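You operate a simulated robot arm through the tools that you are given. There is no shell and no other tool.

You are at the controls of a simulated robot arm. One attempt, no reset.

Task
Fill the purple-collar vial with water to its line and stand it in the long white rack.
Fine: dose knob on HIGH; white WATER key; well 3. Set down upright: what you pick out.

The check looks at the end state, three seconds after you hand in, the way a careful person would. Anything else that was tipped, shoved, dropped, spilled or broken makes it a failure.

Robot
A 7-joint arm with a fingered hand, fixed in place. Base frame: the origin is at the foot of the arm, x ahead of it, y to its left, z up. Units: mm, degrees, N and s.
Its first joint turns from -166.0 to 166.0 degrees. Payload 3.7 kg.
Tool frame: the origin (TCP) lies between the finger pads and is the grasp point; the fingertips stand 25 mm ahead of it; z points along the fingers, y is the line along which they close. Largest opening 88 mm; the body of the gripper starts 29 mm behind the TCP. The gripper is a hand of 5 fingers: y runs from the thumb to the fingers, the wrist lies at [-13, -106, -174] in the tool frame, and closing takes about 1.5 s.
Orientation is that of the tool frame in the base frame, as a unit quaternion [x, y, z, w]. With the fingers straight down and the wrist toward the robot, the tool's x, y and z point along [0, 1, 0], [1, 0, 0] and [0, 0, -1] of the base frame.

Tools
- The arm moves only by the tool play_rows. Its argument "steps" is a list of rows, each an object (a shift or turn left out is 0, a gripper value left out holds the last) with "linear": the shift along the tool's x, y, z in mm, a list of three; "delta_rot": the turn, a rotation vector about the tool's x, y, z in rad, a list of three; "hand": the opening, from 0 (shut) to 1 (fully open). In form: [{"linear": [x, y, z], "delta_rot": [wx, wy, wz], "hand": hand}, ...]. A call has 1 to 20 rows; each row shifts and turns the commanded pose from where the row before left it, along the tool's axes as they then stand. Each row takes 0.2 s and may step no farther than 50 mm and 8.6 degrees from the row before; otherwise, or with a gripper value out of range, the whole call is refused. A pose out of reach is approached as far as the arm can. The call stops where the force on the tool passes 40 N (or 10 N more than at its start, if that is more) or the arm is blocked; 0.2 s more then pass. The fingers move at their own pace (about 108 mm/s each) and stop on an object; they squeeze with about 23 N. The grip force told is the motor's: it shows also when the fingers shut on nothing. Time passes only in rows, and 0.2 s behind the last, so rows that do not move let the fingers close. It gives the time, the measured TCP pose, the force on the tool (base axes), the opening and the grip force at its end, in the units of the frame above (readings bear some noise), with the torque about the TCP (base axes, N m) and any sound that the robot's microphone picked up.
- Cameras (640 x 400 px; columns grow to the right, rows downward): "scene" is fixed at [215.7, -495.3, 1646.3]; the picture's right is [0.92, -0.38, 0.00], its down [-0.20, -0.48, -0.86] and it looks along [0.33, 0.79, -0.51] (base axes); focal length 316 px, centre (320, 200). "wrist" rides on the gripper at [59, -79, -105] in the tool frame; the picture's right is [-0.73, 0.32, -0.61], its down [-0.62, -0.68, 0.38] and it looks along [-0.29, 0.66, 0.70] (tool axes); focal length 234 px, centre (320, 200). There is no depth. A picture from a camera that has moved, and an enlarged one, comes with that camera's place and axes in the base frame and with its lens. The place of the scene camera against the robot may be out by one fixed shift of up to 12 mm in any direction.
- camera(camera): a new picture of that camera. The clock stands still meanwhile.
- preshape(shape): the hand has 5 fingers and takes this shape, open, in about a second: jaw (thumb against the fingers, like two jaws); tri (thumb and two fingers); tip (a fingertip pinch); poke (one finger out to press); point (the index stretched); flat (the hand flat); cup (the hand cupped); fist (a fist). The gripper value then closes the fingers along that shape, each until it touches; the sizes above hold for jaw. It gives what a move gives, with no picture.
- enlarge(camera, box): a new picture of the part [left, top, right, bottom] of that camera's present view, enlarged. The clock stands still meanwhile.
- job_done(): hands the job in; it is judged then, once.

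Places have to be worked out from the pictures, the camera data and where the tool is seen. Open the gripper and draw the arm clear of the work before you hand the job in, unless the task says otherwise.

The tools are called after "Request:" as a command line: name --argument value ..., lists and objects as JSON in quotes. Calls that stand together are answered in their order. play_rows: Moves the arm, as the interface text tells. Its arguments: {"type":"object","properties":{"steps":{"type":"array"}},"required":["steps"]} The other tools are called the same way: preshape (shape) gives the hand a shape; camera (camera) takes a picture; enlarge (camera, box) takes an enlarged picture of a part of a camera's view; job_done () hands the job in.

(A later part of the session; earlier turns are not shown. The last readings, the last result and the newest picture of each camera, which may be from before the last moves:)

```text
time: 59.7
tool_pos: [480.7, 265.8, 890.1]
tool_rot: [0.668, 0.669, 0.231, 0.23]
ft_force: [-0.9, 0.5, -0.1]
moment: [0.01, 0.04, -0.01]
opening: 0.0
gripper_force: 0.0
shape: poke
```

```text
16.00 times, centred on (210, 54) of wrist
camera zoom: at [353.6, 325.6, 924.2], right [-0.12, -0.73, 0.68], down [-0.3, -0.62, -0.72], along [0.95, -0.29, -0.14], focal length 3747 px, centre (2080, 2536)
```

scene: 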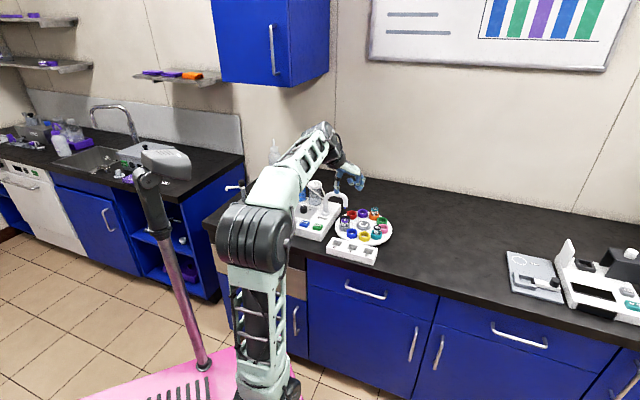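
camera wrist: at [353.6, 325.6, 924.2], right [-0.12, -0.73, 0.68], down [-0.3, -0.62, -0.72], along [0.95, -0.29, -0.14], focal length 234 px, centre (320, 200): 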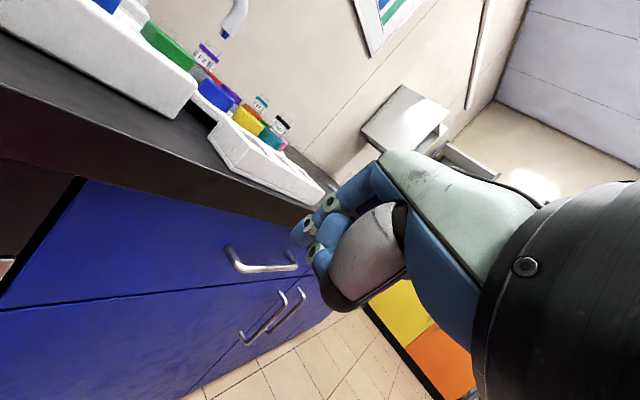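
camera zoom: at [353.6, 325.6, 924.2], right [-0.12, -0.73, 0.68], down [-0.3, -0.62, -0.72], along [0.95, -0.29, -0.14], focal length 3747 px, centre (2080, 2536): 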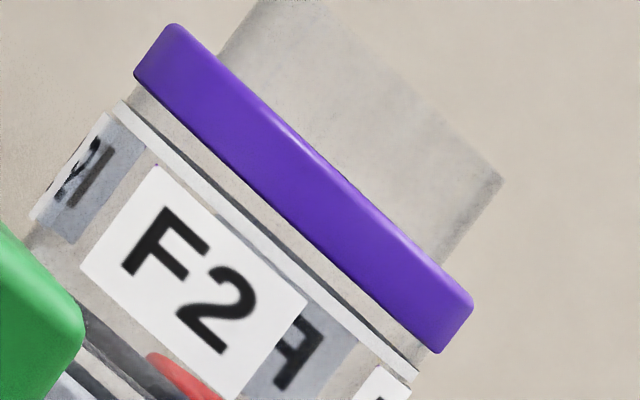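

Against the wall the vial is clear: line above the label, no water visible at label height. I zoom into the strip between label and cup rim, and the same on Y2 for comparison.

Request:
enlarge --camera "wrist" --box '[195, 54, 215, 74]'

Request:
enlarge --camera "wrist" --box '[248, 92, 268, 112]'

Request:
enlarge --camera "wrist" --box '[266, 112, 286, 137]'

```text
16.00 times, centred on (205, 64) of wrist
camera zoom: at [353.6, 325.6, 924.2], right [-0.12, -0.73, 0.68], down [-0.3, -0.62, -0.72], along [0.95, -0.29, -0.14], focal length 3747 px, centre (2160, 2376)
```

zoom: 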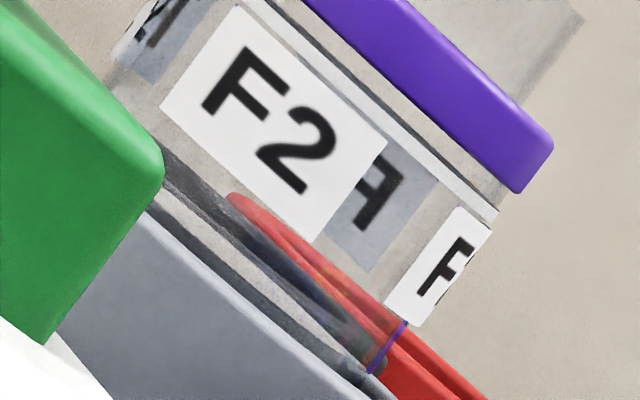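

```text
16.00 times, centred on (258, 102) of wrist
camera zoom: at [353.6, 325.6, 924.2], right [-0.12, -0.73, 0.68], down [-0.3, -0.62, -0.72], along [0.95, -0.29, -0.14], focal length 3747 px, centre (1312, 1768)
```

zoom: 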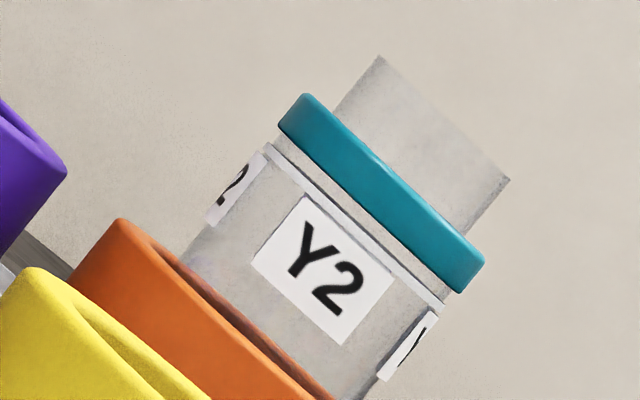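

```text
16.00 times, centred on (276, 124) of wrist
camera zoom: at [353.6, 325.6, 924.2], right [-0.12, -0.73, 0.68], down [-0.3, -0.62, -0.72], along [0.95, -0.29, -0.14], focal length 3747 px, centre (1024, 1408)
```

zoom: 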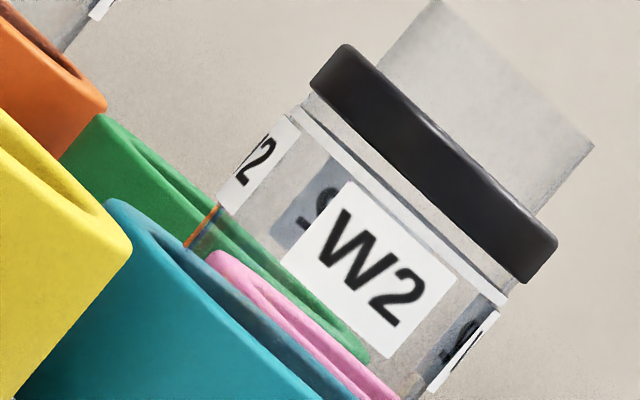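

The water surface seems to lie only a little above the cup rim, about 20 mm under the line, so more doses are needed. I right the tool and go back over the WATER key.

Request:
play_rows --steps '[{"linear": [0, 0, -10], "delta_rot": [0.1329, 0, 0]}, {"linear": [0, 0, -10], "delta_rot": [0.1329, 0, 0]}, {"linear": [0, 0, -10], "delta_rot": [0.1329, 0, 0]}, {"linear": [0, 0, -10], "delta_rot": [0.1329, 0, 0]}, {"linear": [0, 0, -10], "delta_rot": [0.1314, 0, 0]}, {"linear": [0, 0, -35]}, {"linear": [0, 0, -30]}, {}]'

```text
time: 61.5
tool_pos: [462.1, 267.6, 998.6]
tool_rot: [0.707, 0.707, -0.001, 0.0]
ft_force: [0.1, -0.4, 0.0]
moment: [0.0, 0.02, 0.01]
opening: 0.0
gripper_force: 0.1
shape: poke
```

The tool is upright again at (462,268,999). I move over to the WATER key and turn to 45° yaw.

Request:
play_rows --steps '[{"linear": [35.9, 8, 0]}, {"linear": [35.9, 8, 0]}, {"linear": [35.9, 8, 0]}, {"linear": [35.9, 8, 0]}, {"linear": [35.9, 8, 0]}, {"linear": [35.9, 8, 0]}, {"linear": [35.9, 8, 0]}, {"delta_rot": [0, 0, -0.1309]}, {"delta_rot": [0, 0, -0.1309]}, {"delta_rot": [0, 0, -0.1309]}, {"delta_rot": [0, 0, -0.1309]}, {"delta_rot": [0, 0, -0.1309]}, {"delta_rot": [0, 0, -0.1309]}, {}, {}]'

Request:
enlarge --camera "wrist" --box '[180, 160, 340, 300]'

```text
time: 64.7
tool_pos: [519.2, 517.7, 999.5]
tool_rot: [0.382, 0.924, 0.0, 0.0]
ft_force: [-0.4, 0.0, 0.5]
moment: [0.03, 0.02, 0.01]
opening: 0.0
gripper_force: 0.1
shape: poke
```

```text
2.86 times, centred on (260, 230) of wrist
camera zoom: at [421.2, 504.5, 1105.1], right [0.74, -0.28, 0.61], down [-0.04, -0.92, -0.38], along [0.67, 0.26, -0.7], focal length 669 px, centre (491, 114)
```

zoom: 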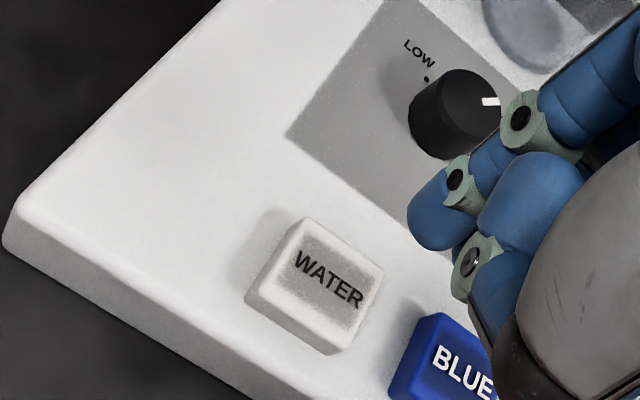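

I correct by (+1.8,-1.3) and descend to the same height as before, then check the finger on the key.

Request:
play_rows --steps '[{"linear": [1.8, -1.3, 0]}, {"linear": [0, 0, 25]}, {"linear": [0, 0, 21]}, {"linear": [0, 0, 15.5]}, {}, {}]'

Request:
enlarge --camera "wrist" --box '[220, 160, 380, 300]'

```text
time: 66.1
tool_pos: [516.6, 517.1, 938.8]
tool_rot: [0.383, 0.924, 0.0, 0.001]
ft_force: [-0.7, 0.6, 0.3]
moment: [-0.02, 0.0, -0.01]
opening: 0.1
gripper_force: 0.1
shape: poke
```

```text
2.86 times, centred on (300, 230) of wrist
camera zoom: at [419.1, 503.2, 1044.3], right [0.74, -0.29, 0.61], down [-0.04, -0.92, -0.38], along [0.67, 0.26, -0.7], focal length 669 px, centre (377, 114)
```

zoom: 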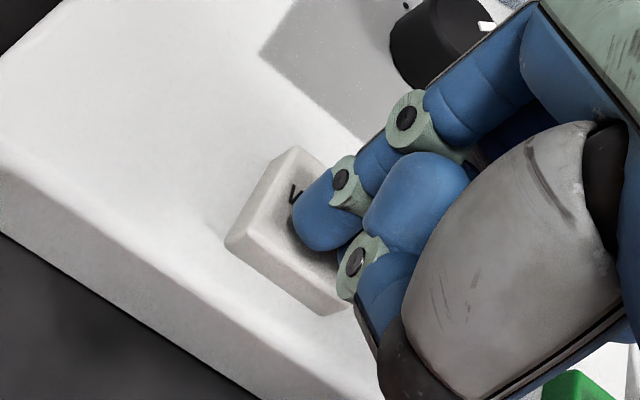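

The finger is placed as for the first press. I press WATER a second time and lift, then watch the stream.

Request:
play_rows --steps '[{"linear": [0, 0, 3]}, {"linear": [0, 0, 2]}, {"linear": [0, 0, 1]}, {"linear": [0, 0, 1]}, {"linear": [0, 0, 1]}, {"linear": [0, 0, 1]}, {"linear": [0, 0, -4]}, {"linear": [0, 0, -8]}, {}]'

Request:
enlarge --camera "scene" --box '[325, 190, 365, 230]'

```text
time: 68.1
tool_pos: [516.1, 518.6, 942.3]
tool_rot: [0.383, 0.924, 0.0, 0.0]
ft_force: [-0.3, -0.6, -0.6]
moment: [0.0, 0.02, 0.01]
opening: 0.0
gripper_force: 0.0
shape: poke
heard: click
```

```text
10.00 times, centred on (345, 210) of scene
camera zoom: at [215.7, -495.3, 1646.3], right [0.92, -0.38, 0.0], down [-0.2, -0.48, -0.86], along [0.33, 0.79, -0.51], focal length 3156 px, centre (70, 100)
```

zoom: 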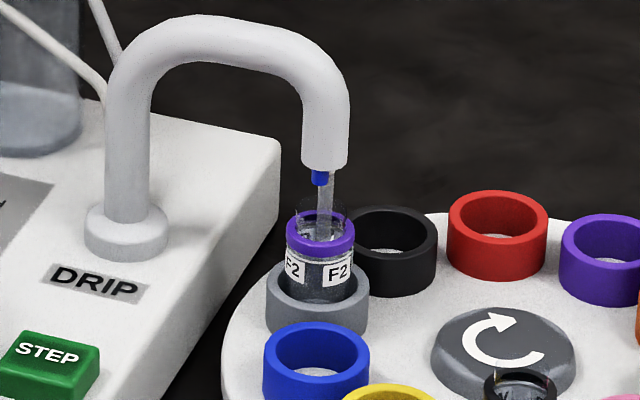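

The second dose runs in cleanly. I wait it out while rising, and return to the level viewpoint to read the level.

Request:
play_rows --steps '[{"linear": [0, 0, -28]}, {"linear": [0, 0, -28]}, {"delta_rot": [0, 0, 0.1309]}, {"delta_rot": [0, 0, 0.1309]}, {"delta_rot": [0, 0, 0.1309]}, {"delta_rot": [0, 0, 0.1309]}, {"delta_rot": [0, 0, 0.1309]}, {"delta_rot": [0, 0, 0.1309]}, {"linear": [-36, -7.7, 0]}, {"linear": [-36, -7.7, 0]}, {"linear": [-36, -7.7, 0]}, {"linear": [-36, -7.7, 0]}, {"linear": [-36, -7.7, 0]}, {"linear": [-36, -7.7, 0]}, {"linear": [-36, -7.7, 0]}, {}]'

Request:
play_rows --steps '[{"linear": [0, 4.7, 27]}, {"linear": [0, 4.7, 27]}, {"linear": [0, 4.7, 27]}, {"linear": [0, 4.7, 27]}, {"delta_rot": [-0.1327, 0, 0]}, {"delta_rot": [-0.1327, 0, 0]}, {"delta_rot": [-0.1327, 0, 0]}, {"delta_rot": [-0.1327, 0, 0]}, {"delta_rot": [-0.1327, 0, 0]}, {}, {}]'

Request:
camera --camera "wrist"

```text
time: 71.5
tool_pos: [462.3, 265.7, 997.9]
tool_rot: [0.707, 0.707, 0.0, 0.0]
ft_force: [0.9, 0.5, -0.5]
moment: [0.01, -0.02, -0.02]
opening: 0.3
gripper_force: 0.1
shape: poke
```

```text
time: 73.9
tool_pos: [481.7, 267.1, 888.5]
tool_rot: [0.668, 0.669, 0.231, 0.231]
ft_force: [0.4, 0.0, 0.5]
moment: [-0.01, -0.01, 0.02]
opening: 0.1
gripper_force: 0.0
shape: poke
```

```text
taken
camera wrist: at [354.3, 326.1, 923.9], right [-0.12, -0.73, 0.68], down [-0.3, -0.62, -0.72], along [0.95, -0.29, -0.14], focal length 234 px, centre (320, 200)
```

wrist: 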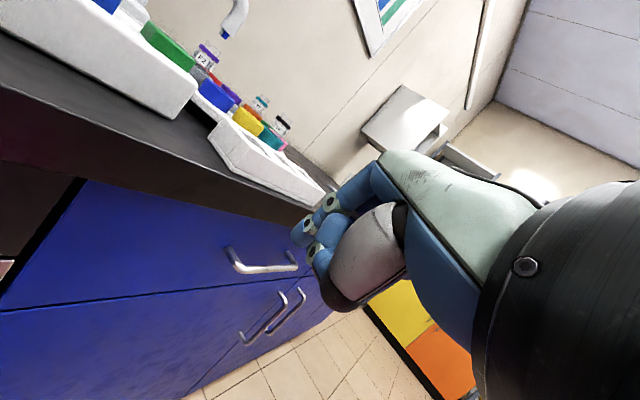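

Request:
enlarge --camera "wrist" --box '[192, 40, 222, 75]'

Request:
enlarge --camera "wrist" --box '[195, 54, 215, 74]'

```text
11.43 times, centred on (207, 58) of wrist
camera zoom: at [354.3, 326.1, 923.9], right [-0.12, -0.73, 0.68], down [-0.3, -0.62, -0.72], along [0.95, -0.29, -0.14], focal length 2676 px, centre (1611, 1829)
```

zoom: 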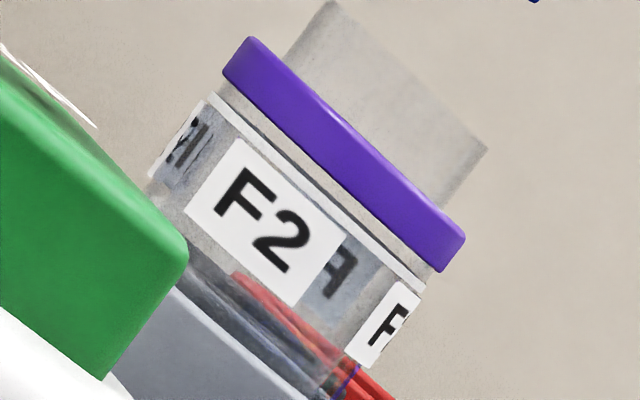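

```text
16.00 times, centred on (205, 64) of wrist
camera zoom: at [354.3, 326.1, 923.9], right [-0.12, -0.73, 0.68], down [-0.3, -0.62, -0.72], along [0.95, -0.29, -0.14], focal length 3747 px, centre (2160, 2376)
```

zoom: 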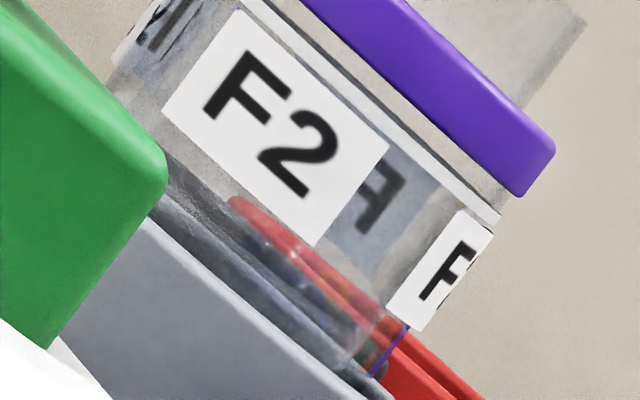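

Now the band under the white line has turned greyer and the rear label smeared, so the level has risen a lot. I zoom right at the line.

Request:
enlarge --camera "wrist" --box '[198, 44, 218, 62]'

Request:
enlarge --camera "wrist" --box '[212, 52, 232, 70]'

```text
16.00 times, centred on (208, 53) of wrist
camera zoom: at [354.3, 326.1, 923.9], right [-0.12, -0.73, 0.68], down [-0.3, -0.62, -0.72], along [0.95, -0.29, -0.14], focal length 3747 px, centre (2112, 2552)
```

zoom: 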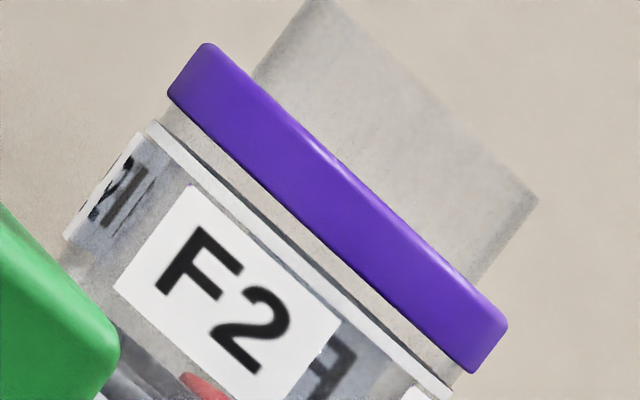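

```text
16.00 times, centred on (222, 61) of wrist
camera zoom: at [354.3, 326.1, 923.9], right [-0.12, -0.73, 0.68], down [-0.3, -0.62, -0.72], along [0.95, -0.29, -0.14], focal length 3747 px, centre (1888, 2424)
```

zoom: 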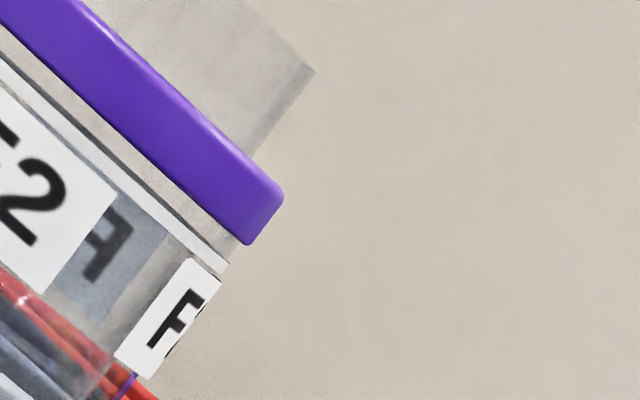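

The grey of the water now begins right at the white line. I confirm with the 15° view, which showed the surface disc before.

Request:
play_rows --steps '[{"delta_rot": [0.1134, 0, 0]}, {"delta_rot": [0.1134, 0, 0]}, {"linear": [8.5, 33.6, -14.1]}, {"linear": [8.5, 33.6, -14.1]}, {}, {}]'

Request:
enlarge --camera "wrist" --box '[182, 50, 222, 90]'

Request:
enlarge --camera "wrist" --box '[192, 50, 216, 80]'

```text
time: 75.3
tool_pos: [528.4, 282.6, 942.9]
tool_rot: [0.69, 0.691, 0.153, 0.153]
ft_force: [0.2, 0.2, -0.9]
moment: [-0.01, -0.01, 0.03]
opening: 0.0
gripper_force: 0.1
shape: poke
```

```text
10.00 times, centred on (202, 70) of wrist
camera zoom: at [412.6, 343.3, 1004.6], right [0.04, -0.73, 0.69], down [-0.46, -0.62, -0.64], along [0.89, -0.29, -0.35], focal length 2342 px, centre (1500, 1500)
```

zoom: 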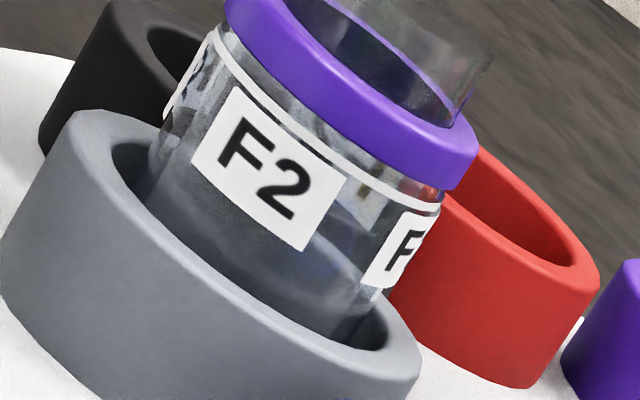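

```text
13.33 times, centred on (204, 65) of wrist
camera zoom: at [412.6, 343.3, 1004.6], right [0.04, -0.73, 0.69], down [-0.46, -0.62, -0.64], along [0.89, -0.29, -0.35], focal length 3122 px, centre (1867, 2000)
```

zoom: 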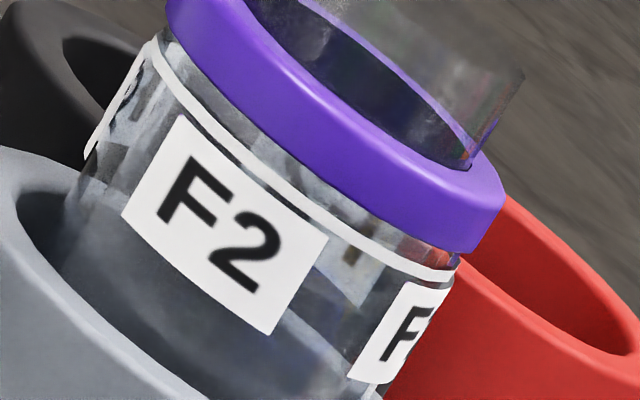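

The disc low in the vial is gone and the contents look even up to near the line. I also take the steeper 37° view into the mouth as before.

Request:
play_rows --steps '[{"delta_rot": [0.1454, 0, 0]}, {"delta_rot": [0.1454, 0, 0]}, {"delta_rot": [0.1454, 0, 0]}, {"linear": [4.7, 21.3, -32]}, {"linear": [4.7, 21.3, -32]}, {}, {}]'

Request:
enlarge --camera "wrist" --box '[184, 28, 224, 78]'

Request:
enlarge --camera "wrist" --box '[192, 45, 216, 78]'

```text
time: 76.9
tool_pos: [573.5, 292.0, 1006.0]
tool_rot: [0.707, 0.708, 0.001, 0.0]
ft_force: [0.4, -0.1, -0.4]
moment: [-0.01, -0.01, 0.0]
opening: 0.0
gripper_force: 0.1
shape: poke
```

```text
8.00 times, centred on (204, 53) of wrist
camera zoom: at [493.2, 351.5, 1111.6], right [0.32, -0.73, 0.61], down [-0.68, -0.62, -0.38], along [0.66, -0.29, -0.7], focal length 1873 px, centre (1248, 1376)
```

zoom: 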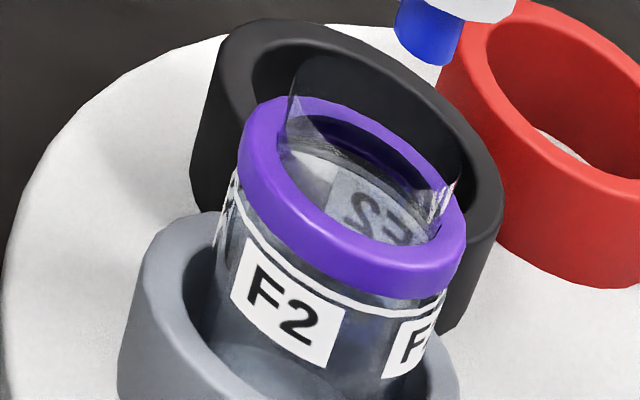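

```text
12.12 times, centred on (204, 62) of wrist
camera zoom: at [493.2, 351.5, 1111.6], right [0.32, -0.73, 0.61], down [-0.68, -0.62, -0.38], along [0.66, -0.29, -0.7], focal length 2838 px, centre (1726, 1879)
```

zoom: 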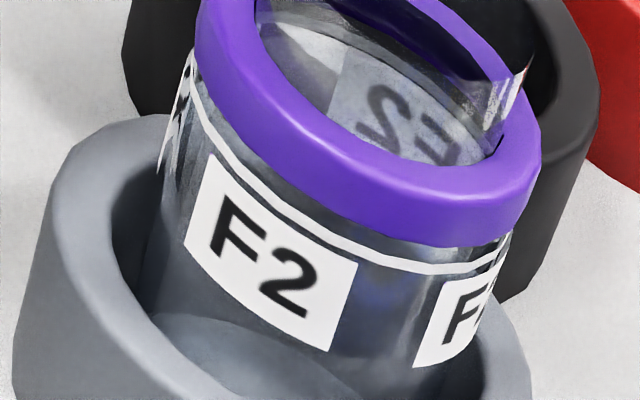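

All three views agree: after two doses the water stands at the white line. Next I study the rack from here for its height and the place of well 3.

Request:
enlarge --camera "wrist" --box '[190, 140, 350, 250]'

Request:
enlarge --camera "scene" --box '[320, 225, 390, 275]'

```text
3.64 times, centred on (270, 195) of wrist
camera zoom: at [493.2, 351.5, 1111.6], right [0.32, -0.73, 0.61], down [-0.68, -0.62, -0.38], along [0.66, -0.29, -0.7], focal length 852 px, centre (502, 218)
```

zoom: 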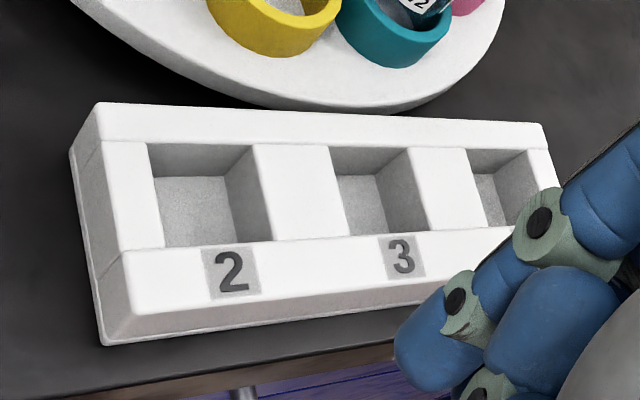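

```text
8.00 times, centred on (355, 250) of scene
camera zoom: at [215.7, -495.3, 1646.3], right [0.92, -0.38, 0.0], down [-0.2, -0.48, -0.86], along [0.33, 0.79, -0.51], focal length 2525 px, centre (40, -200)
```

zoom: 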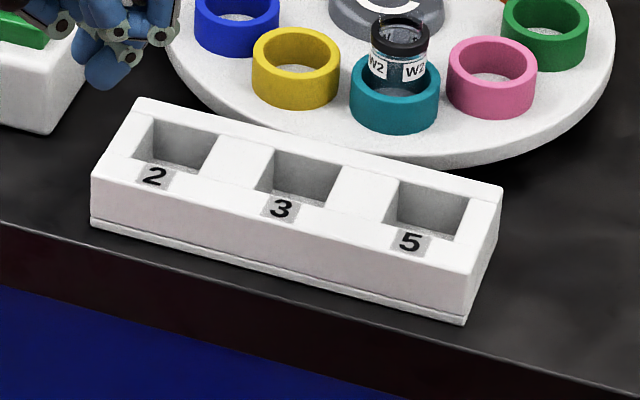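

The rack's well 3 is the middle one, near (688,300). Now I go back to the STEP key to carry F2 out from under the nozzle to the free front side.

Request:
play_rows --steps '[{"linear": [29.7, 5.5, 0]}, {"linear": [29.7, 5.5, 0]}, {"linear": [29.7, 5.5, 0]}, {"linear": [29.7, 5.5, 0]}, {"linear": [29.7, 5.5, 0]}, {"delta_rot": [0, 0, -0.1309]}, {"delta_rot": [0, 0, -0.1309]}, {"delta_rot": [0, 0, -0.1309]}, {"delta_rot": [0, 0, -0.1309]}, {"delta_rot": [0, 0, -0.1309]}, {"delta_rot": [0, 0, -0.1309]}, {"linear": [0, 0, 25]}, {"linear": [0, 0, 25]}, {"linear": [0, 0, 15]}, {}, {}]'

Request:
enlarge --camera "wrist" --box '[220, 160, 380, 300]'

```text
time: 80.3
tool_pos: [600.4, 440.5, 942.9]
tool_rot: [0.382, 0.924, 0.0, 0.0]
ft_force: [-1.1, 0.0, 0.4]
moment: [0.0, -0.04, 0.05]
opening: 0.2
gripper_force: 0.1
shape: poke
```

```text
2.86 times, centred on (300, 230) of wrist
camera zoom: at [502.7, 427.4, 1048.7], right [0.74, -0.29, 0.61], down [-0.04, -0.92, -0.38], along [0.67, 0.26, -0.7], focal length 669 px, centre (377, 114)
```

zoom: 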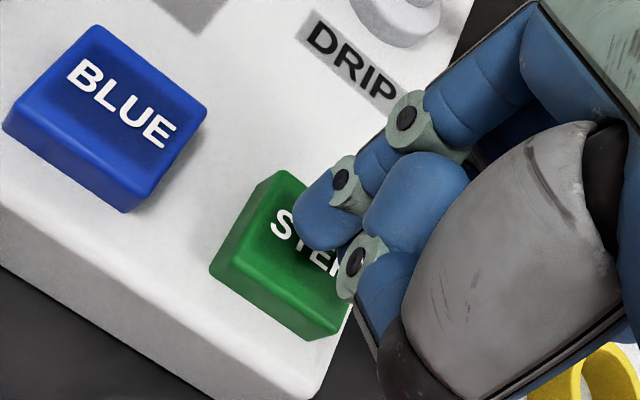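

The finger is placed on STEP as before. I press once and come up.

Request:
play_rows --steps '[{"linear": [0, -1, 5]}, {"linear": [0, 0, 4]}, {"linear": [0, 0, 2]}, {"linear": [0, 0, 1]}, {"linear": [0, 0, 1]}, {"linear": [0, 0, 1]}, {"linear": [0, 0, -4]}, {"linear": [0, 0, -6]}, {}, {}, {}, {}, {}, {}]'

Request:
enlarge --camera "scene" --box '[290, 170, 410, 260]'

```text
time: 83.3
tool_pos: [600.1, 440.5, 937.9]
tool_rot: [0.383, 0.924, 0.0, 0.001]
ft_force: [-0.3, -0.2, 0.1]
moment: [-0.01, -0.03, -0.02]
opening: 0.0
gripper_force: 0.1
shape: poke
heard: click
```

```text
4.44 times, centred on (350, 215) of scene
camera zoom: at [215.7, -495.3, 1646.3], right [0.92, -0.38, 0.0], down [-0.2, -0.48, -0.86], along [0.33, 0.79, -0.51], focal length 1403 px, centre (187, 133)
```

zoom: 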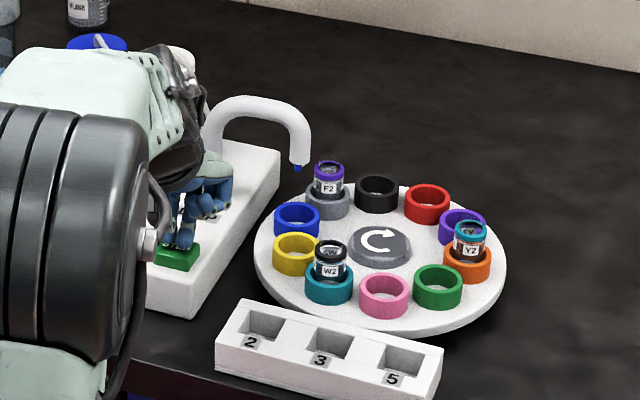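

F2 moved on by one place, cleanly. I press STEP again.

Request:
play_rows --steps '[{"linear": [0, 0, 4]}, {"linear": [0, 0, 2]}, {"linear": [0, 0, 1]}, {"linear": [0, 0, 1]}, {"linear": [0, 0, 0.5]}, {"linear": [0, 0, -4]}, {"linear": [0, 0, -4.5]}, {}, {}, {}, {}, {}, {}, {}]'

Request:
enlarge --camera "scene" --box '[290, 170, 410, 260]'

```text
time: 86.3
tool_pos: [600.5, 440.4, 937.5]
tool_rot: [0.382, 0.924, 0.001, 0.0]
ft_force: [0.7, -0.7, 0.2]
moment: [-0.02, -0.02, 0.01]
opening: 0.3
gripper_force: 0.0
shape: poke
heard: click
```

```text
4.44 times, centred on (350, 215) of scene
camera zoom: at [215.7, -495.3, 1646.3], right [0.92, -0.38, 0.0], down [-0.2, -0.48, -0.86], along [0.33, 0.79, -0.51], focal length 1403 px, centre (187, 133)
```

zoom: 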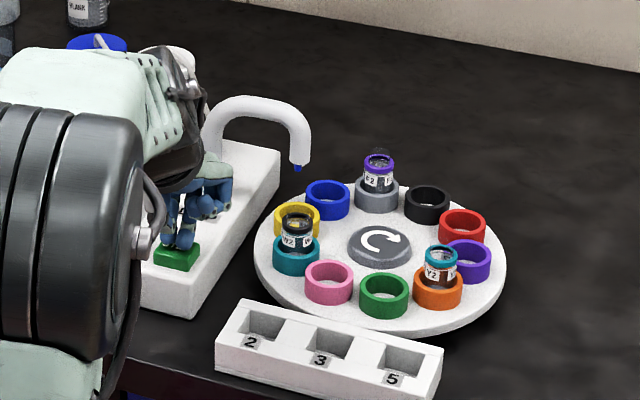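

Two steps done. I use the free view of F2 here to check the level with the scene camera, and press STEP a third time.

Request:
enlarge --camera "scene" --box '[355, 200, 371, 216]'

Request:
play_rows --steps '[{"linear": [0, 0, 4]}, {"linear": [0, 0, 2]}, {"linear": [0, 0, 1]}, {"linear": [0, 0, 1]}, {"linear": [0, 0, 0.5]}, {"linear": [0, 0, -4]}, {"linear": [0, 0, -4.5]}, {}, {}, {}, {}, {}, {}, {}]'

Request:
enlarge --camera "scene" --box '[290, 170, 410, 260]'

```text
16.00 times, centred on (363, 208) of scene
camera zoom: at [215.7, -495.3, 1646.3], right [0.92, -0.38, 0.0], down [-0.2, -0.48, -0.86], along [0.33, 0.79, -0.51], focal length 5050 px, centre (-368, 72)
```

zoom: 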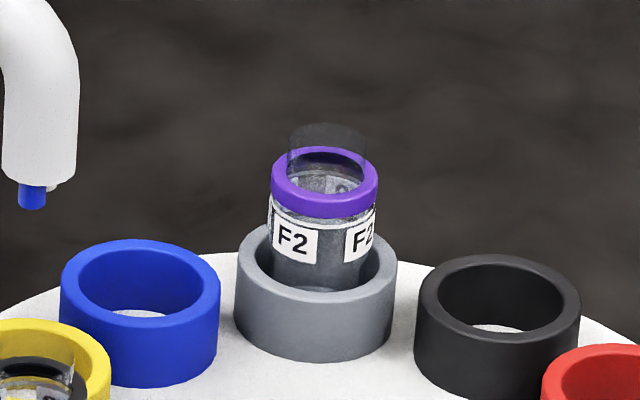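

```text
time: 89.3
tool_pos: [600.2, 440.7, 939.0]
tool_rot: [0.382, 0.924, 0.0, -0.001]
ft_force: [0.4, -0.6, -0.1]
moment: [-0.04, 0.01, 0.01]
opening: 0.0
gripper_force: 0.1
shape: poke
heard: click
```

```text
4.44 times, centred on (350, 215) of scene
camera zoom: at [215.7, -495.3, 1646.3], right [0.92, -0.38, 0.0], down [-0.2, -0.48, -0.86], along [0.33, 0.79, -0.51], focal length 1403 px, centre (187, 133)
```

zoom: 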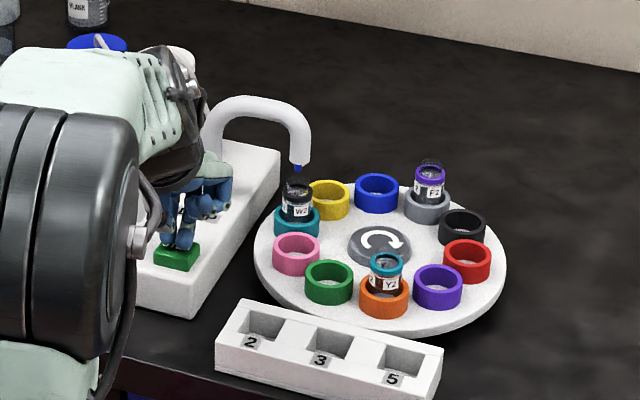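

Three steps done, F2 at the back right. I press STEP a fourth time.

Request:
play_rows --steps '[{"linear": [0, 0, 4]}, {"linear": [0, 0, 2]}, {"linear": [0, 0, 1]}, {"linear": [0, 0, 1]}, {"linear": [0, 0, 0.5]}, {"linear": [0, 0, -4]}, {"linear": [0, 0, -4.5]}, {}, {}, {}, {}, {}, {}, {}]'

Request:
enlarge --camera "scene" --box '[290, 170, 410, 260]'

```text
time: 92.3
tool_pos: [599.4, 440.3, 939.1]
tool_rot: [0.383, 0.924, 0.0, 0.001]
ft_force: [0.3, 0.1, 1.3]
moment: [0.03, 0.01, 0.02]
opening: 0.1
gripper_force: 0.1
shape: poke
heard: click
```

```text
4.44 times, centred on (350, 215) of scene
camera zoom: at [215.7, -495.3, 1646.3], right [0.92, -0.38, 0.0], down [-0.2, -0.48, -0.86], along [0.33, 0.79, -0.51], focal length 1403 px, centre (187, 133)
```

zoom: 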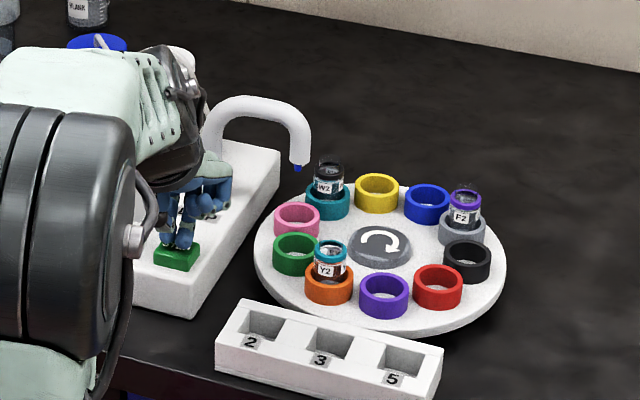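

F2 is now at the right side. I press STEP a fifth time.

Request:
play_rows --steps '[{"linear": [0, 0, 4]}, {"linear": [0, 0, 2]}, {"linear": [0, 0, 1]}, {"linear": [0, 0, 1]}, {"linear": [0, 0, 0.5]}, {"linear": [0, 0, -4]}, {"linear": [0, 0, -4.5]}, {}, {}, {}, {}, {}, {}, {}]'

Request:
enlarge --camera "scene" --box '[290, 170, 410, 260]'

```text
time: 95.3
tool_pos: [600.3, 440.8, 938.7]
tool_rot: [0.382, 0.924, 0.0, 0.0]
ft_force: [-0.1, 0.3, 1.4]
moment: [-0.04, -0.01, 0.03]
opening: 0.0
gripper_force: 0.1
shape: poke
heard: click
```

```text
4.44 times, centred on (350, 215) of scene
camera zoom: at [215.7, -495.3, 1646.3], right [0.92, -0.38, 0.0], down [-0.2, -0.48, -0.86], along [0.33, 0.79, -0.51], focal length 1403 px, centre (187, 133)
```

zoom: 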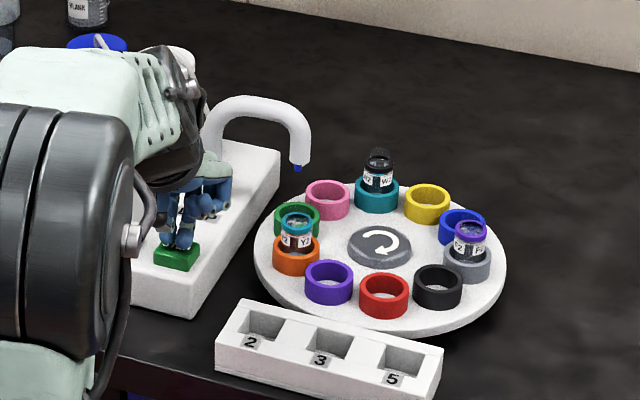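

One more STEP brings F2 to the front right, nearer to the robot. I press a sixth time.

Request:
play_rows --steps '[{"linear": [0, 0, 4]}, {"linear": [0, 0, 2]}, {"linear": [0, 0, 1]}, {"linear": [0, 0, 1]}, {"linear": [0, 0, 0.5]}, {"linear": [0, 0, -4]}, {"linear": [0, 0, -4.5]}, {}, {}, {}, {}, {}, {}, {}]'

Request:
enlarge --camera "scene" --box '[290, 170, 410, 260]'

```text
time: 98.3
tool_pos: [600.2, 440.4, 938.1]
tool_rot: [0.383, 0.924, 0.0, 0.0]
ft_force: [-0.6, -0.7, -0.7]
moment: [0.01, 0.0, -0.01]
opening: 0.0
gripper_force: 0.2
shape: poke
heard: click
```

```text
4.44 times, centred on (350, 215) of scene
camera zoom: at [215.7, -495.3, 1646.3], right [0.92, -0.38, 0.0], down [-0.2, -0.48, -0.86], along [0.33, 0.79, -0.51], focal length 1403 px, centre (187, 133)
```

zoom: 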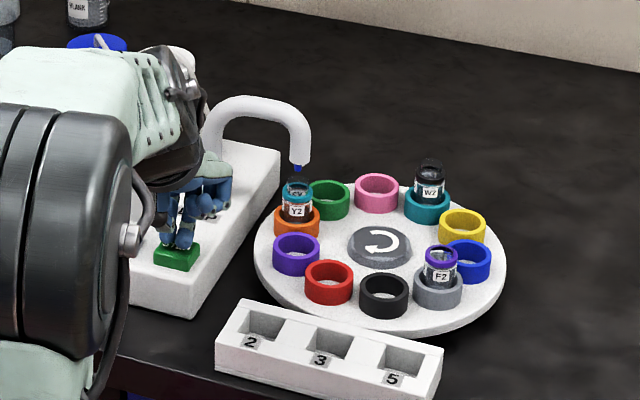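

F2 now stands at the front right, free all around. I rise, take the tri shape and hover above it.

Request:
play_rows --steps '[{"linear": [0, 0, -30]}, {"linear": [0, 0, -30]}, {"linear": [0, 0, -30]}, {"linear": [0, 0, -32]}, {}]'

Request:
preshape --shape "tri"

Request:
play_rows --steps '[{"linear": [-36.5, 10.7, 0], "hand": 0.75}, {"linear": [-36.5, 10.7, 0]}, {"linear": [-36.5, 10.7, 0]}, {"linear": [-36.5, 10.7, 0]}, {"linear": [-36.5, 10.7, 0]}, {"linear": [-36.5, 10.7, 0]}, {}, {}]'

Request:
camera --camera "wrist"

Request:
enlarge --camera "scene" --box '[300, 160, 420, 260]'

```text
time: 99.5
tool_pos: [600.7, 441.5, 1059.2]
tool_rot: [0.383, 0.924, 0.0, -0.001]
ft_force: [1.2, -0.2, -0.1]
moment: [-0.03, -0.03, -0.01]
opening: 0.0
gripper_force: 0.0
shape: poke
```

```text
time: 100.4
tool_pos: [600.1, 441.5, 1059.8]
tool_rot: [0.382, 0.924, 0.001, 0.0]
ft_force: [-0.3, 0.2, -0.9]
moment: [0.0, 0.03, 0.02]
opening: 88.0
gripper_force: 0.0
shape: tri
```

```text
time: 102.2
tool_pos: [800.0, 331.8, 1061.9]
tool_rot: [0.383, 0.924, 0.0, 0.0]
ft_force: [-0.9, -0.5, 0.4]
moment: [-0.01, -0.02, 0.02]
opening: 66.3
gripper_force: 0.1
shape: tri
```

```text
taken
camera wrist: at [701.4, 319.5, 1166.8], right [0.74, -0.29, 0.61], down [-0.04, -0.92, -0.38], along [0.67, 0.26, -0.7], focal length 234 px, centre (320, 200)
```

wrist: 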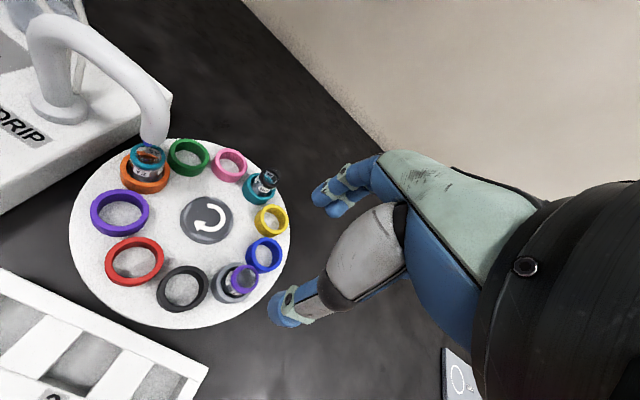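

```text
4.00 times, centred on (360, 210) of scene
camera zoom: at [215.7, -495.3, 1646.3], right [0.92, -0.38, 0.0], down [-0.2, -0.48, -0.86], along [0.33, 0.79, -0.51], focal length 1262 px, centre (160, 160)
```

zoom: 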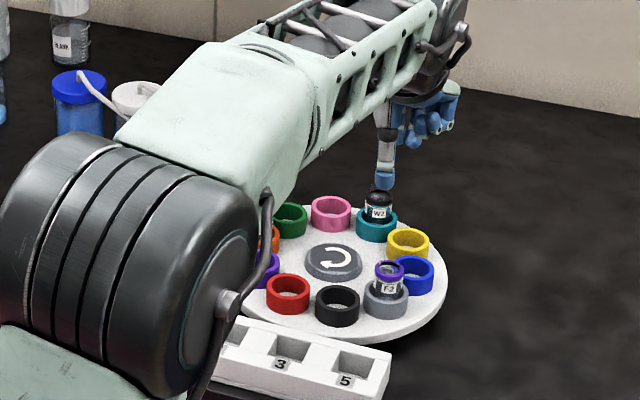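

F2 shows near (243,279) in the wrist view. I enlarge to measure it against the tool axis.

Request:
enlarge --camera "wrist" --box '[190, 230, 310, 330]'

```text
4.00 times, centred on (250, 280) of wrist
camera zoom: at [701.4, 319.5, 1166.8], right [0.74, -0.29, 0.61], down [-0.04, -0.92, -0.38], along [0.67, 0.26, -0.7], focal length 937 px, centre (600, -120)
```

zoom: 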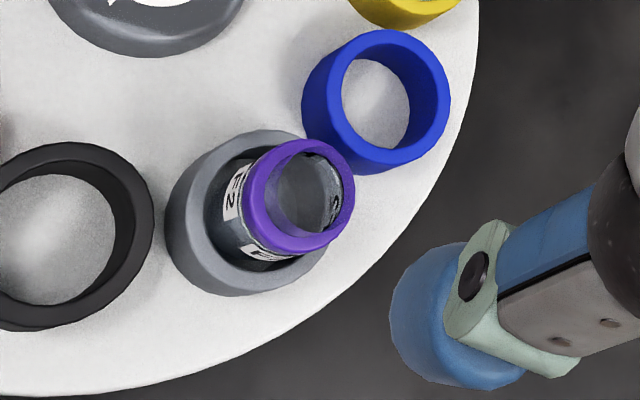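

F2's collar lies about (-6,-2) mm from the tool axis. I shift there and lower to z≈985, fingertips still above the vial rim.

Request:
play_rows --steps '[{"linear": [-6, -1.7, 10]}, {"linear": [0, 0, 25]}, {"linear": [0, 0, 25]}, {"linear": [0, 0, 17]}, {}, {}]'

Request:
enlarge --camera "wrist" --box '[200, 160, 360, 330]'

Request:
enlarge --camera "scene" --box '[330, 180, 410, 250]'

```text
time: 103.6
tool_pos: [802.7, 326.0, 982.9]
tool_rot: [0.383, 0.924, 0.0, 0.0]
ft_force: [-0.5, 0.0, 0.2]
moment: [0.0, 0.02, -0.01]
opening: 66.3
gripper_force: 0.1
shape: tri
```

```text
2.35 times, centred on (280, 245) of wrist
camera zoom: at [705.1, 311.9, 1088.6], right [0.74, -0.29, 0.61], down [-0.04, -0.92, -0.38], along [0.67, 0.26, -0.7], focal length 551 px, centre (414, 94)
```

zoom: 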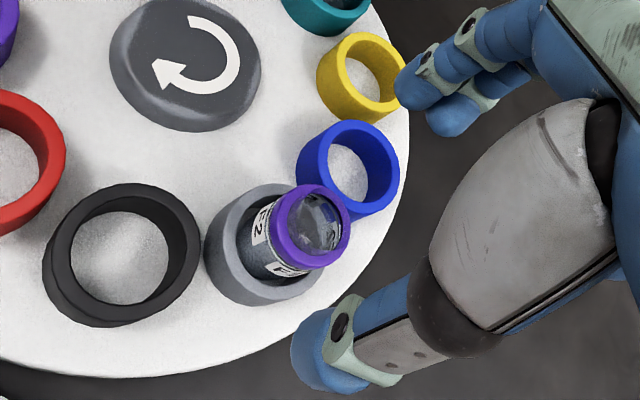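

```text
5.71 times, centred on (370, 215) of scene
camera zoom: at [215.7, -495.3, 1646.3], right [0.92, -0.38, 0.0], down [-0.2, -0.48, -0.86], along [0.33, 0.79, -0.51], focal length 1804 px, centre (34, 114)
```

zoom: 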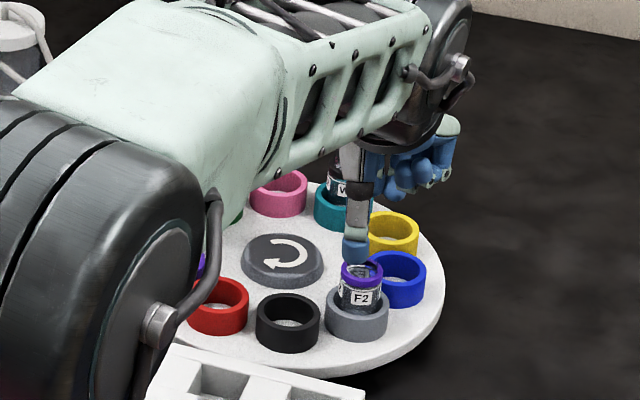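

F2's axis agrees with the pinch line within 2 mm. I narrow the opening to about 48 mm and lower around the collar to z≈924, watching the force.

Request:
play_rows --steps '[{"hand": 0.58}, {}, {"linear": [0, 0, 18]}, {"linear": [0, 0, 18]}, {"linear": [0, 0, 10]}, {}]'

Request:
enlarge --camera "wrist" --box '[220, 160, 380, 330]'

Request:
enlarge --camera "scene" --box '[350, 195, 400, 245]'

```text
time: 105.0
tool_pos: [802.4, 325.8, 936.7]
tool_rot: [0.382, 0.924, 0.0, 0.001]
ft_force: [-0.9, 0.7, -0.7]
moment: [-0.03, -0.02, -0.02]
opening: 51.5
gripper_force: 0.0
shape: tri
```

```text
2.35 times, centred on (300, 245) of wrist
camera zoom: at [704.9, 311.5, 1042.6], right [0.74, -0.29, 0.61], down [-0.04, -0.92, -0.38], along [0.67, 0.26, -0.7], focal length 551 px, centre (367, 94)
```

zoom: 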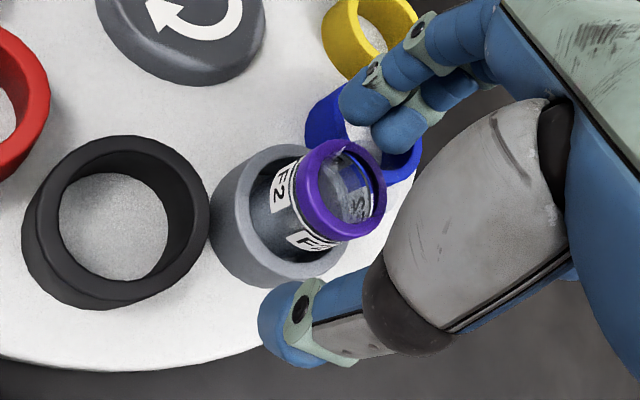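

```text
8.00 times, centred on (375, 220) of scene
camera zoom: at [215.7, -495.3, 1646.3], right [0.92, -0.38, 0.0], down [-0.2, -0.48, -0.86], along [0.33, 0.79, -0.51], focal length 2525 px, centre (-120, 40)
```

zoom: 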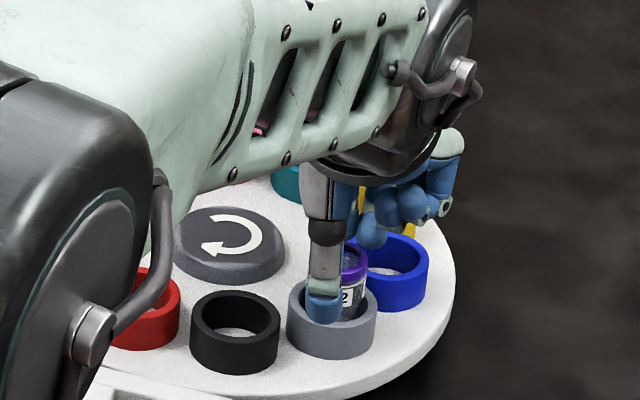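

The vial is at (+3,0) from the axis against a pinch line near +2. I shift +1 in x, lower 11 mm more and look before closing.

Request:
play_rows --steps '[{"linear": [1, 0, 5]}, {"linear": [0, 0, 4]}, {"linear": [0, 0, 3]}, {}, {}]'

Request:
enlarge --camera "wrist" --box '[220, 160, 380, 330]'

Request:
enlarge --camera "scene" --box '[360, 205, 395, 240]'

```text
time: 106.2
tool_pos: [801.6, 325.1, 925.1]
tool_rot: [0.382, 0.924, 0.0, 0.0]
ft_force: [-0.1, -0.3, 0.0]
moment: [-0.01, 0.03, -0.03]
opening: 51.5
gripper_force: 0.1
shape: tri
```

```text
2.35 times, centred on (300, 245) of wrist
camera zoom: at [704.5, 312.0, 1030.6], right [0.74, -0.29, 0.61], down [-0.04, -0.92, -0.38], along [0.67, 0.26, -0.7], focal length 551 px, centre (367, 94)
```

zoom: 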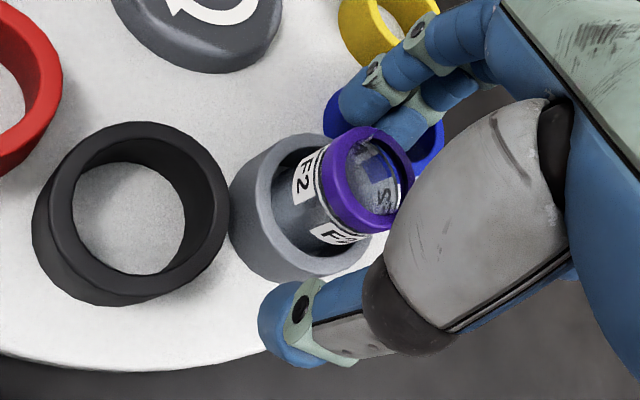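

```text
11.43 times, centred on (378, 222) of scene
camera zoom: at [215.7, -495.3, 1646.3], right [0.92, -0.38, 0.0], down [-0.2, -0.48, -0.86], along [0.33, 0.79, -0.51], focal length 3607 px, centre (-337, -57)
```

zoom: 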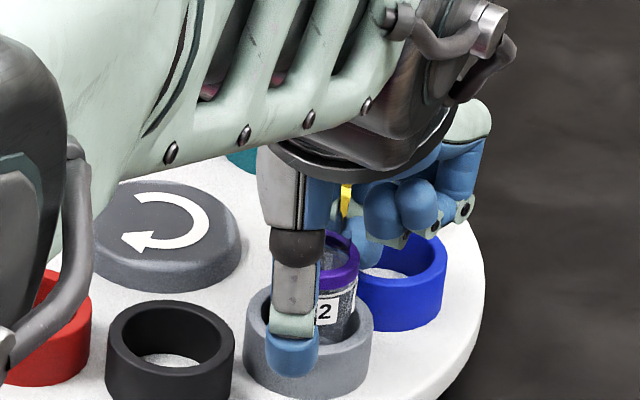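

The pads' midpoint is about 3 mm short of the vial, so I shift +3 in tool y and close slowly in small steps.

Request:
play_rows --steps '[{"linear": [0.5, 3, 0]}, {}, {"hand": 0.5}, {"hand": 0.46}, {"hand": 0.42}, {"hand": 0.38}, {"hand": 0.35}, {"hand": 0.32}, {}]'

Request:
enlarge --camera "wrist" --box '[220, 160, 380, 330]'

```text
time: 108.2
tool_pos: [804.7, 327.2, 926.1]
tool_rot: [0.382, 0.924, 0.0, 0.0]
ft_force: [-0.2, 0.0, 0.4]
moment: [0.04, 0.02, 0.02]
opening: 28.8
gripper_force: 0.1
shape: tri
```

```text
2.35 times, centred on (300, 245) of wrist
camera zoom: at [706.0, 315.0, 1030.7], right [0.74, -0.29, 0.61], down [-0.04, -0.92, -0.38], along [0.67, 0.26, -0.7], focal length 551 px, centre (367, 94)
```

zoom: 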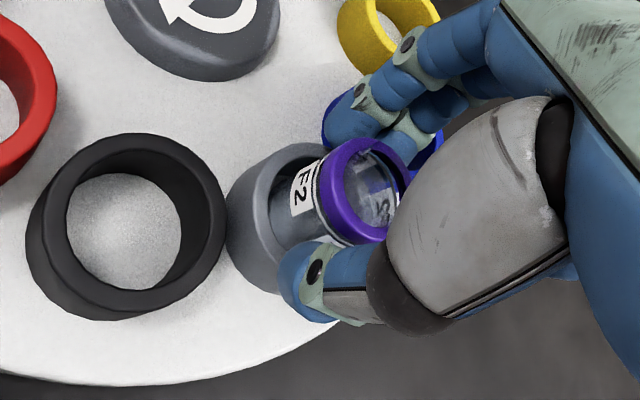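

No contact force yet; the vial stays upright and centred. I keep closing gently to a firm grip.

Request:
play_rows --steps '[{"hand": 0.29}, {"hand": 0.26}, {"hand": 0.23}, {"hand": 0.2}, {"hand": 0.17}, {"hand": 0.14}, {}, {}]'

Request:
enlarge --camera "wrist" --box '[220, 160, 380, 330]'

Request:
enlarge --camera "scene" --box '[360, 205, 395, 240]'

```text
time: 110.0
tool_pos: [803.8, 328.6, 925.9]
tool_rot: [0.382, 0.924, 0.0, 0.001]
ft_force: [-0.1, -0.2, -0.1]
moment: [0.01, 0.0, -0.01]
opening: 18.8
gripper_force: 22.8
shape: tri
```

```text
2.35 times, centred on (300, 245) of wrist
camera zoom: at [706.1, 315.0, 1030.7], right [0.74, -0.29, 0.61], down [-0.04, -0.92, -0.38], along [0.67, 0.26, -0.7], focal length 551 px, centre (367, 94)
```

zoom: 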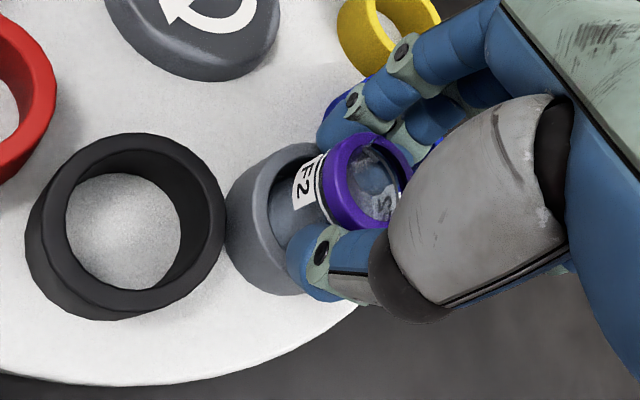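

```text
11.43 times, centred on (378, 222) of scene
camera zoom: at [215.7, -495.3, 1646.3], right [0.92, -0.38, 0.0], down [-0.2, -0.48, -0.86], along [0.33, 0.79, -0.51], focal length 3607 px, centre (-337, -57)
```

zoom: 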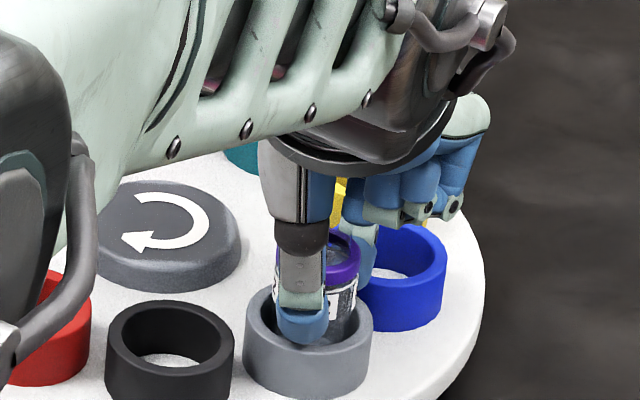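

Grip holds with 22.8 N and no side force. I lift slowly and check that the vial comes along upright.

Request:
play_rows --steps '[{"linear": [0, 0, -2]}, {"linear": [0, 0, -3]}, {"linear": [0, 0, -5]}, {"linear": [0, 0, -6]}, {"linear": [0, 0, -6]}, {"linear": [0, 0, -6]}, {"linear": [0, 0, -6]}, {}]'

Request:
enlarge --camera "wrist" --box '[220, 160, 380, 330]'

Request:
enlarge --camera "scene" --box '[350, 190, 400, 240]'

```text
time: 111.8
tool_pos: [803.9, 328.3, 960.1]
tool_rot: [0.383, 0.924, 0.0, -0.001]
ft_force: [0.4, 1.2, 0.9]
moment: [0.01, 0.02, 0.02]
opening: 18.9
gripper_force: 23.3
shape: tri
```

```text
2.35 times, centred on (300, 245) of wrist
camera zoom: at [705.6, 315.9, 1064.9], right [0.74, -0.29, 0.61], down [-0.04, -0.92, -0.38], along [0.67, 0.26, -0.7], focal length 551 px, centre (367, 94)
```

zoom: 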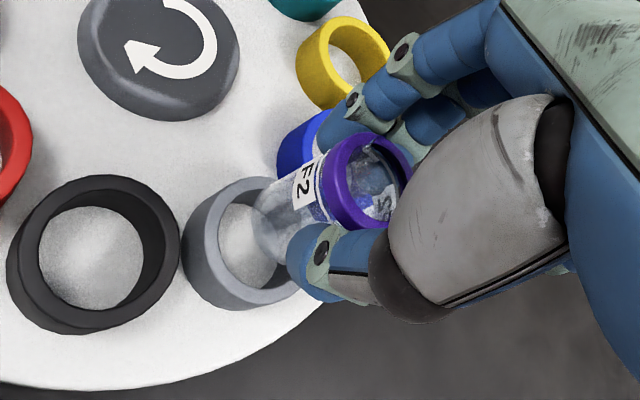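

```text
8.00 times, centred on (375, 215) of scene
camera zoom: at [215.7, -495.3, 1646.3], right [0.92, -0.38, 0.0], down [-0.2, -0.48, -0.86], along [0.33, 0.79, -0.51], focal length 2525 px, centre (-120, 80)
```

zoom: 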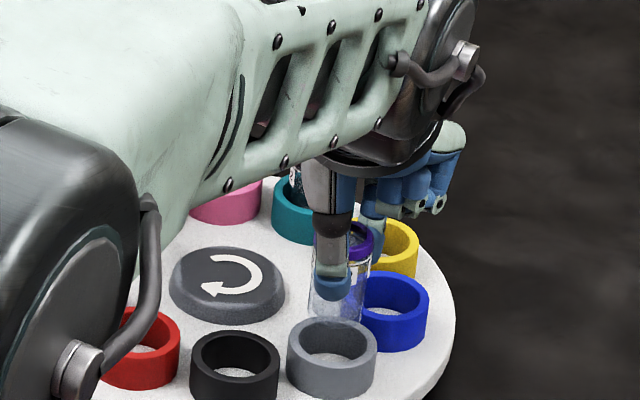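

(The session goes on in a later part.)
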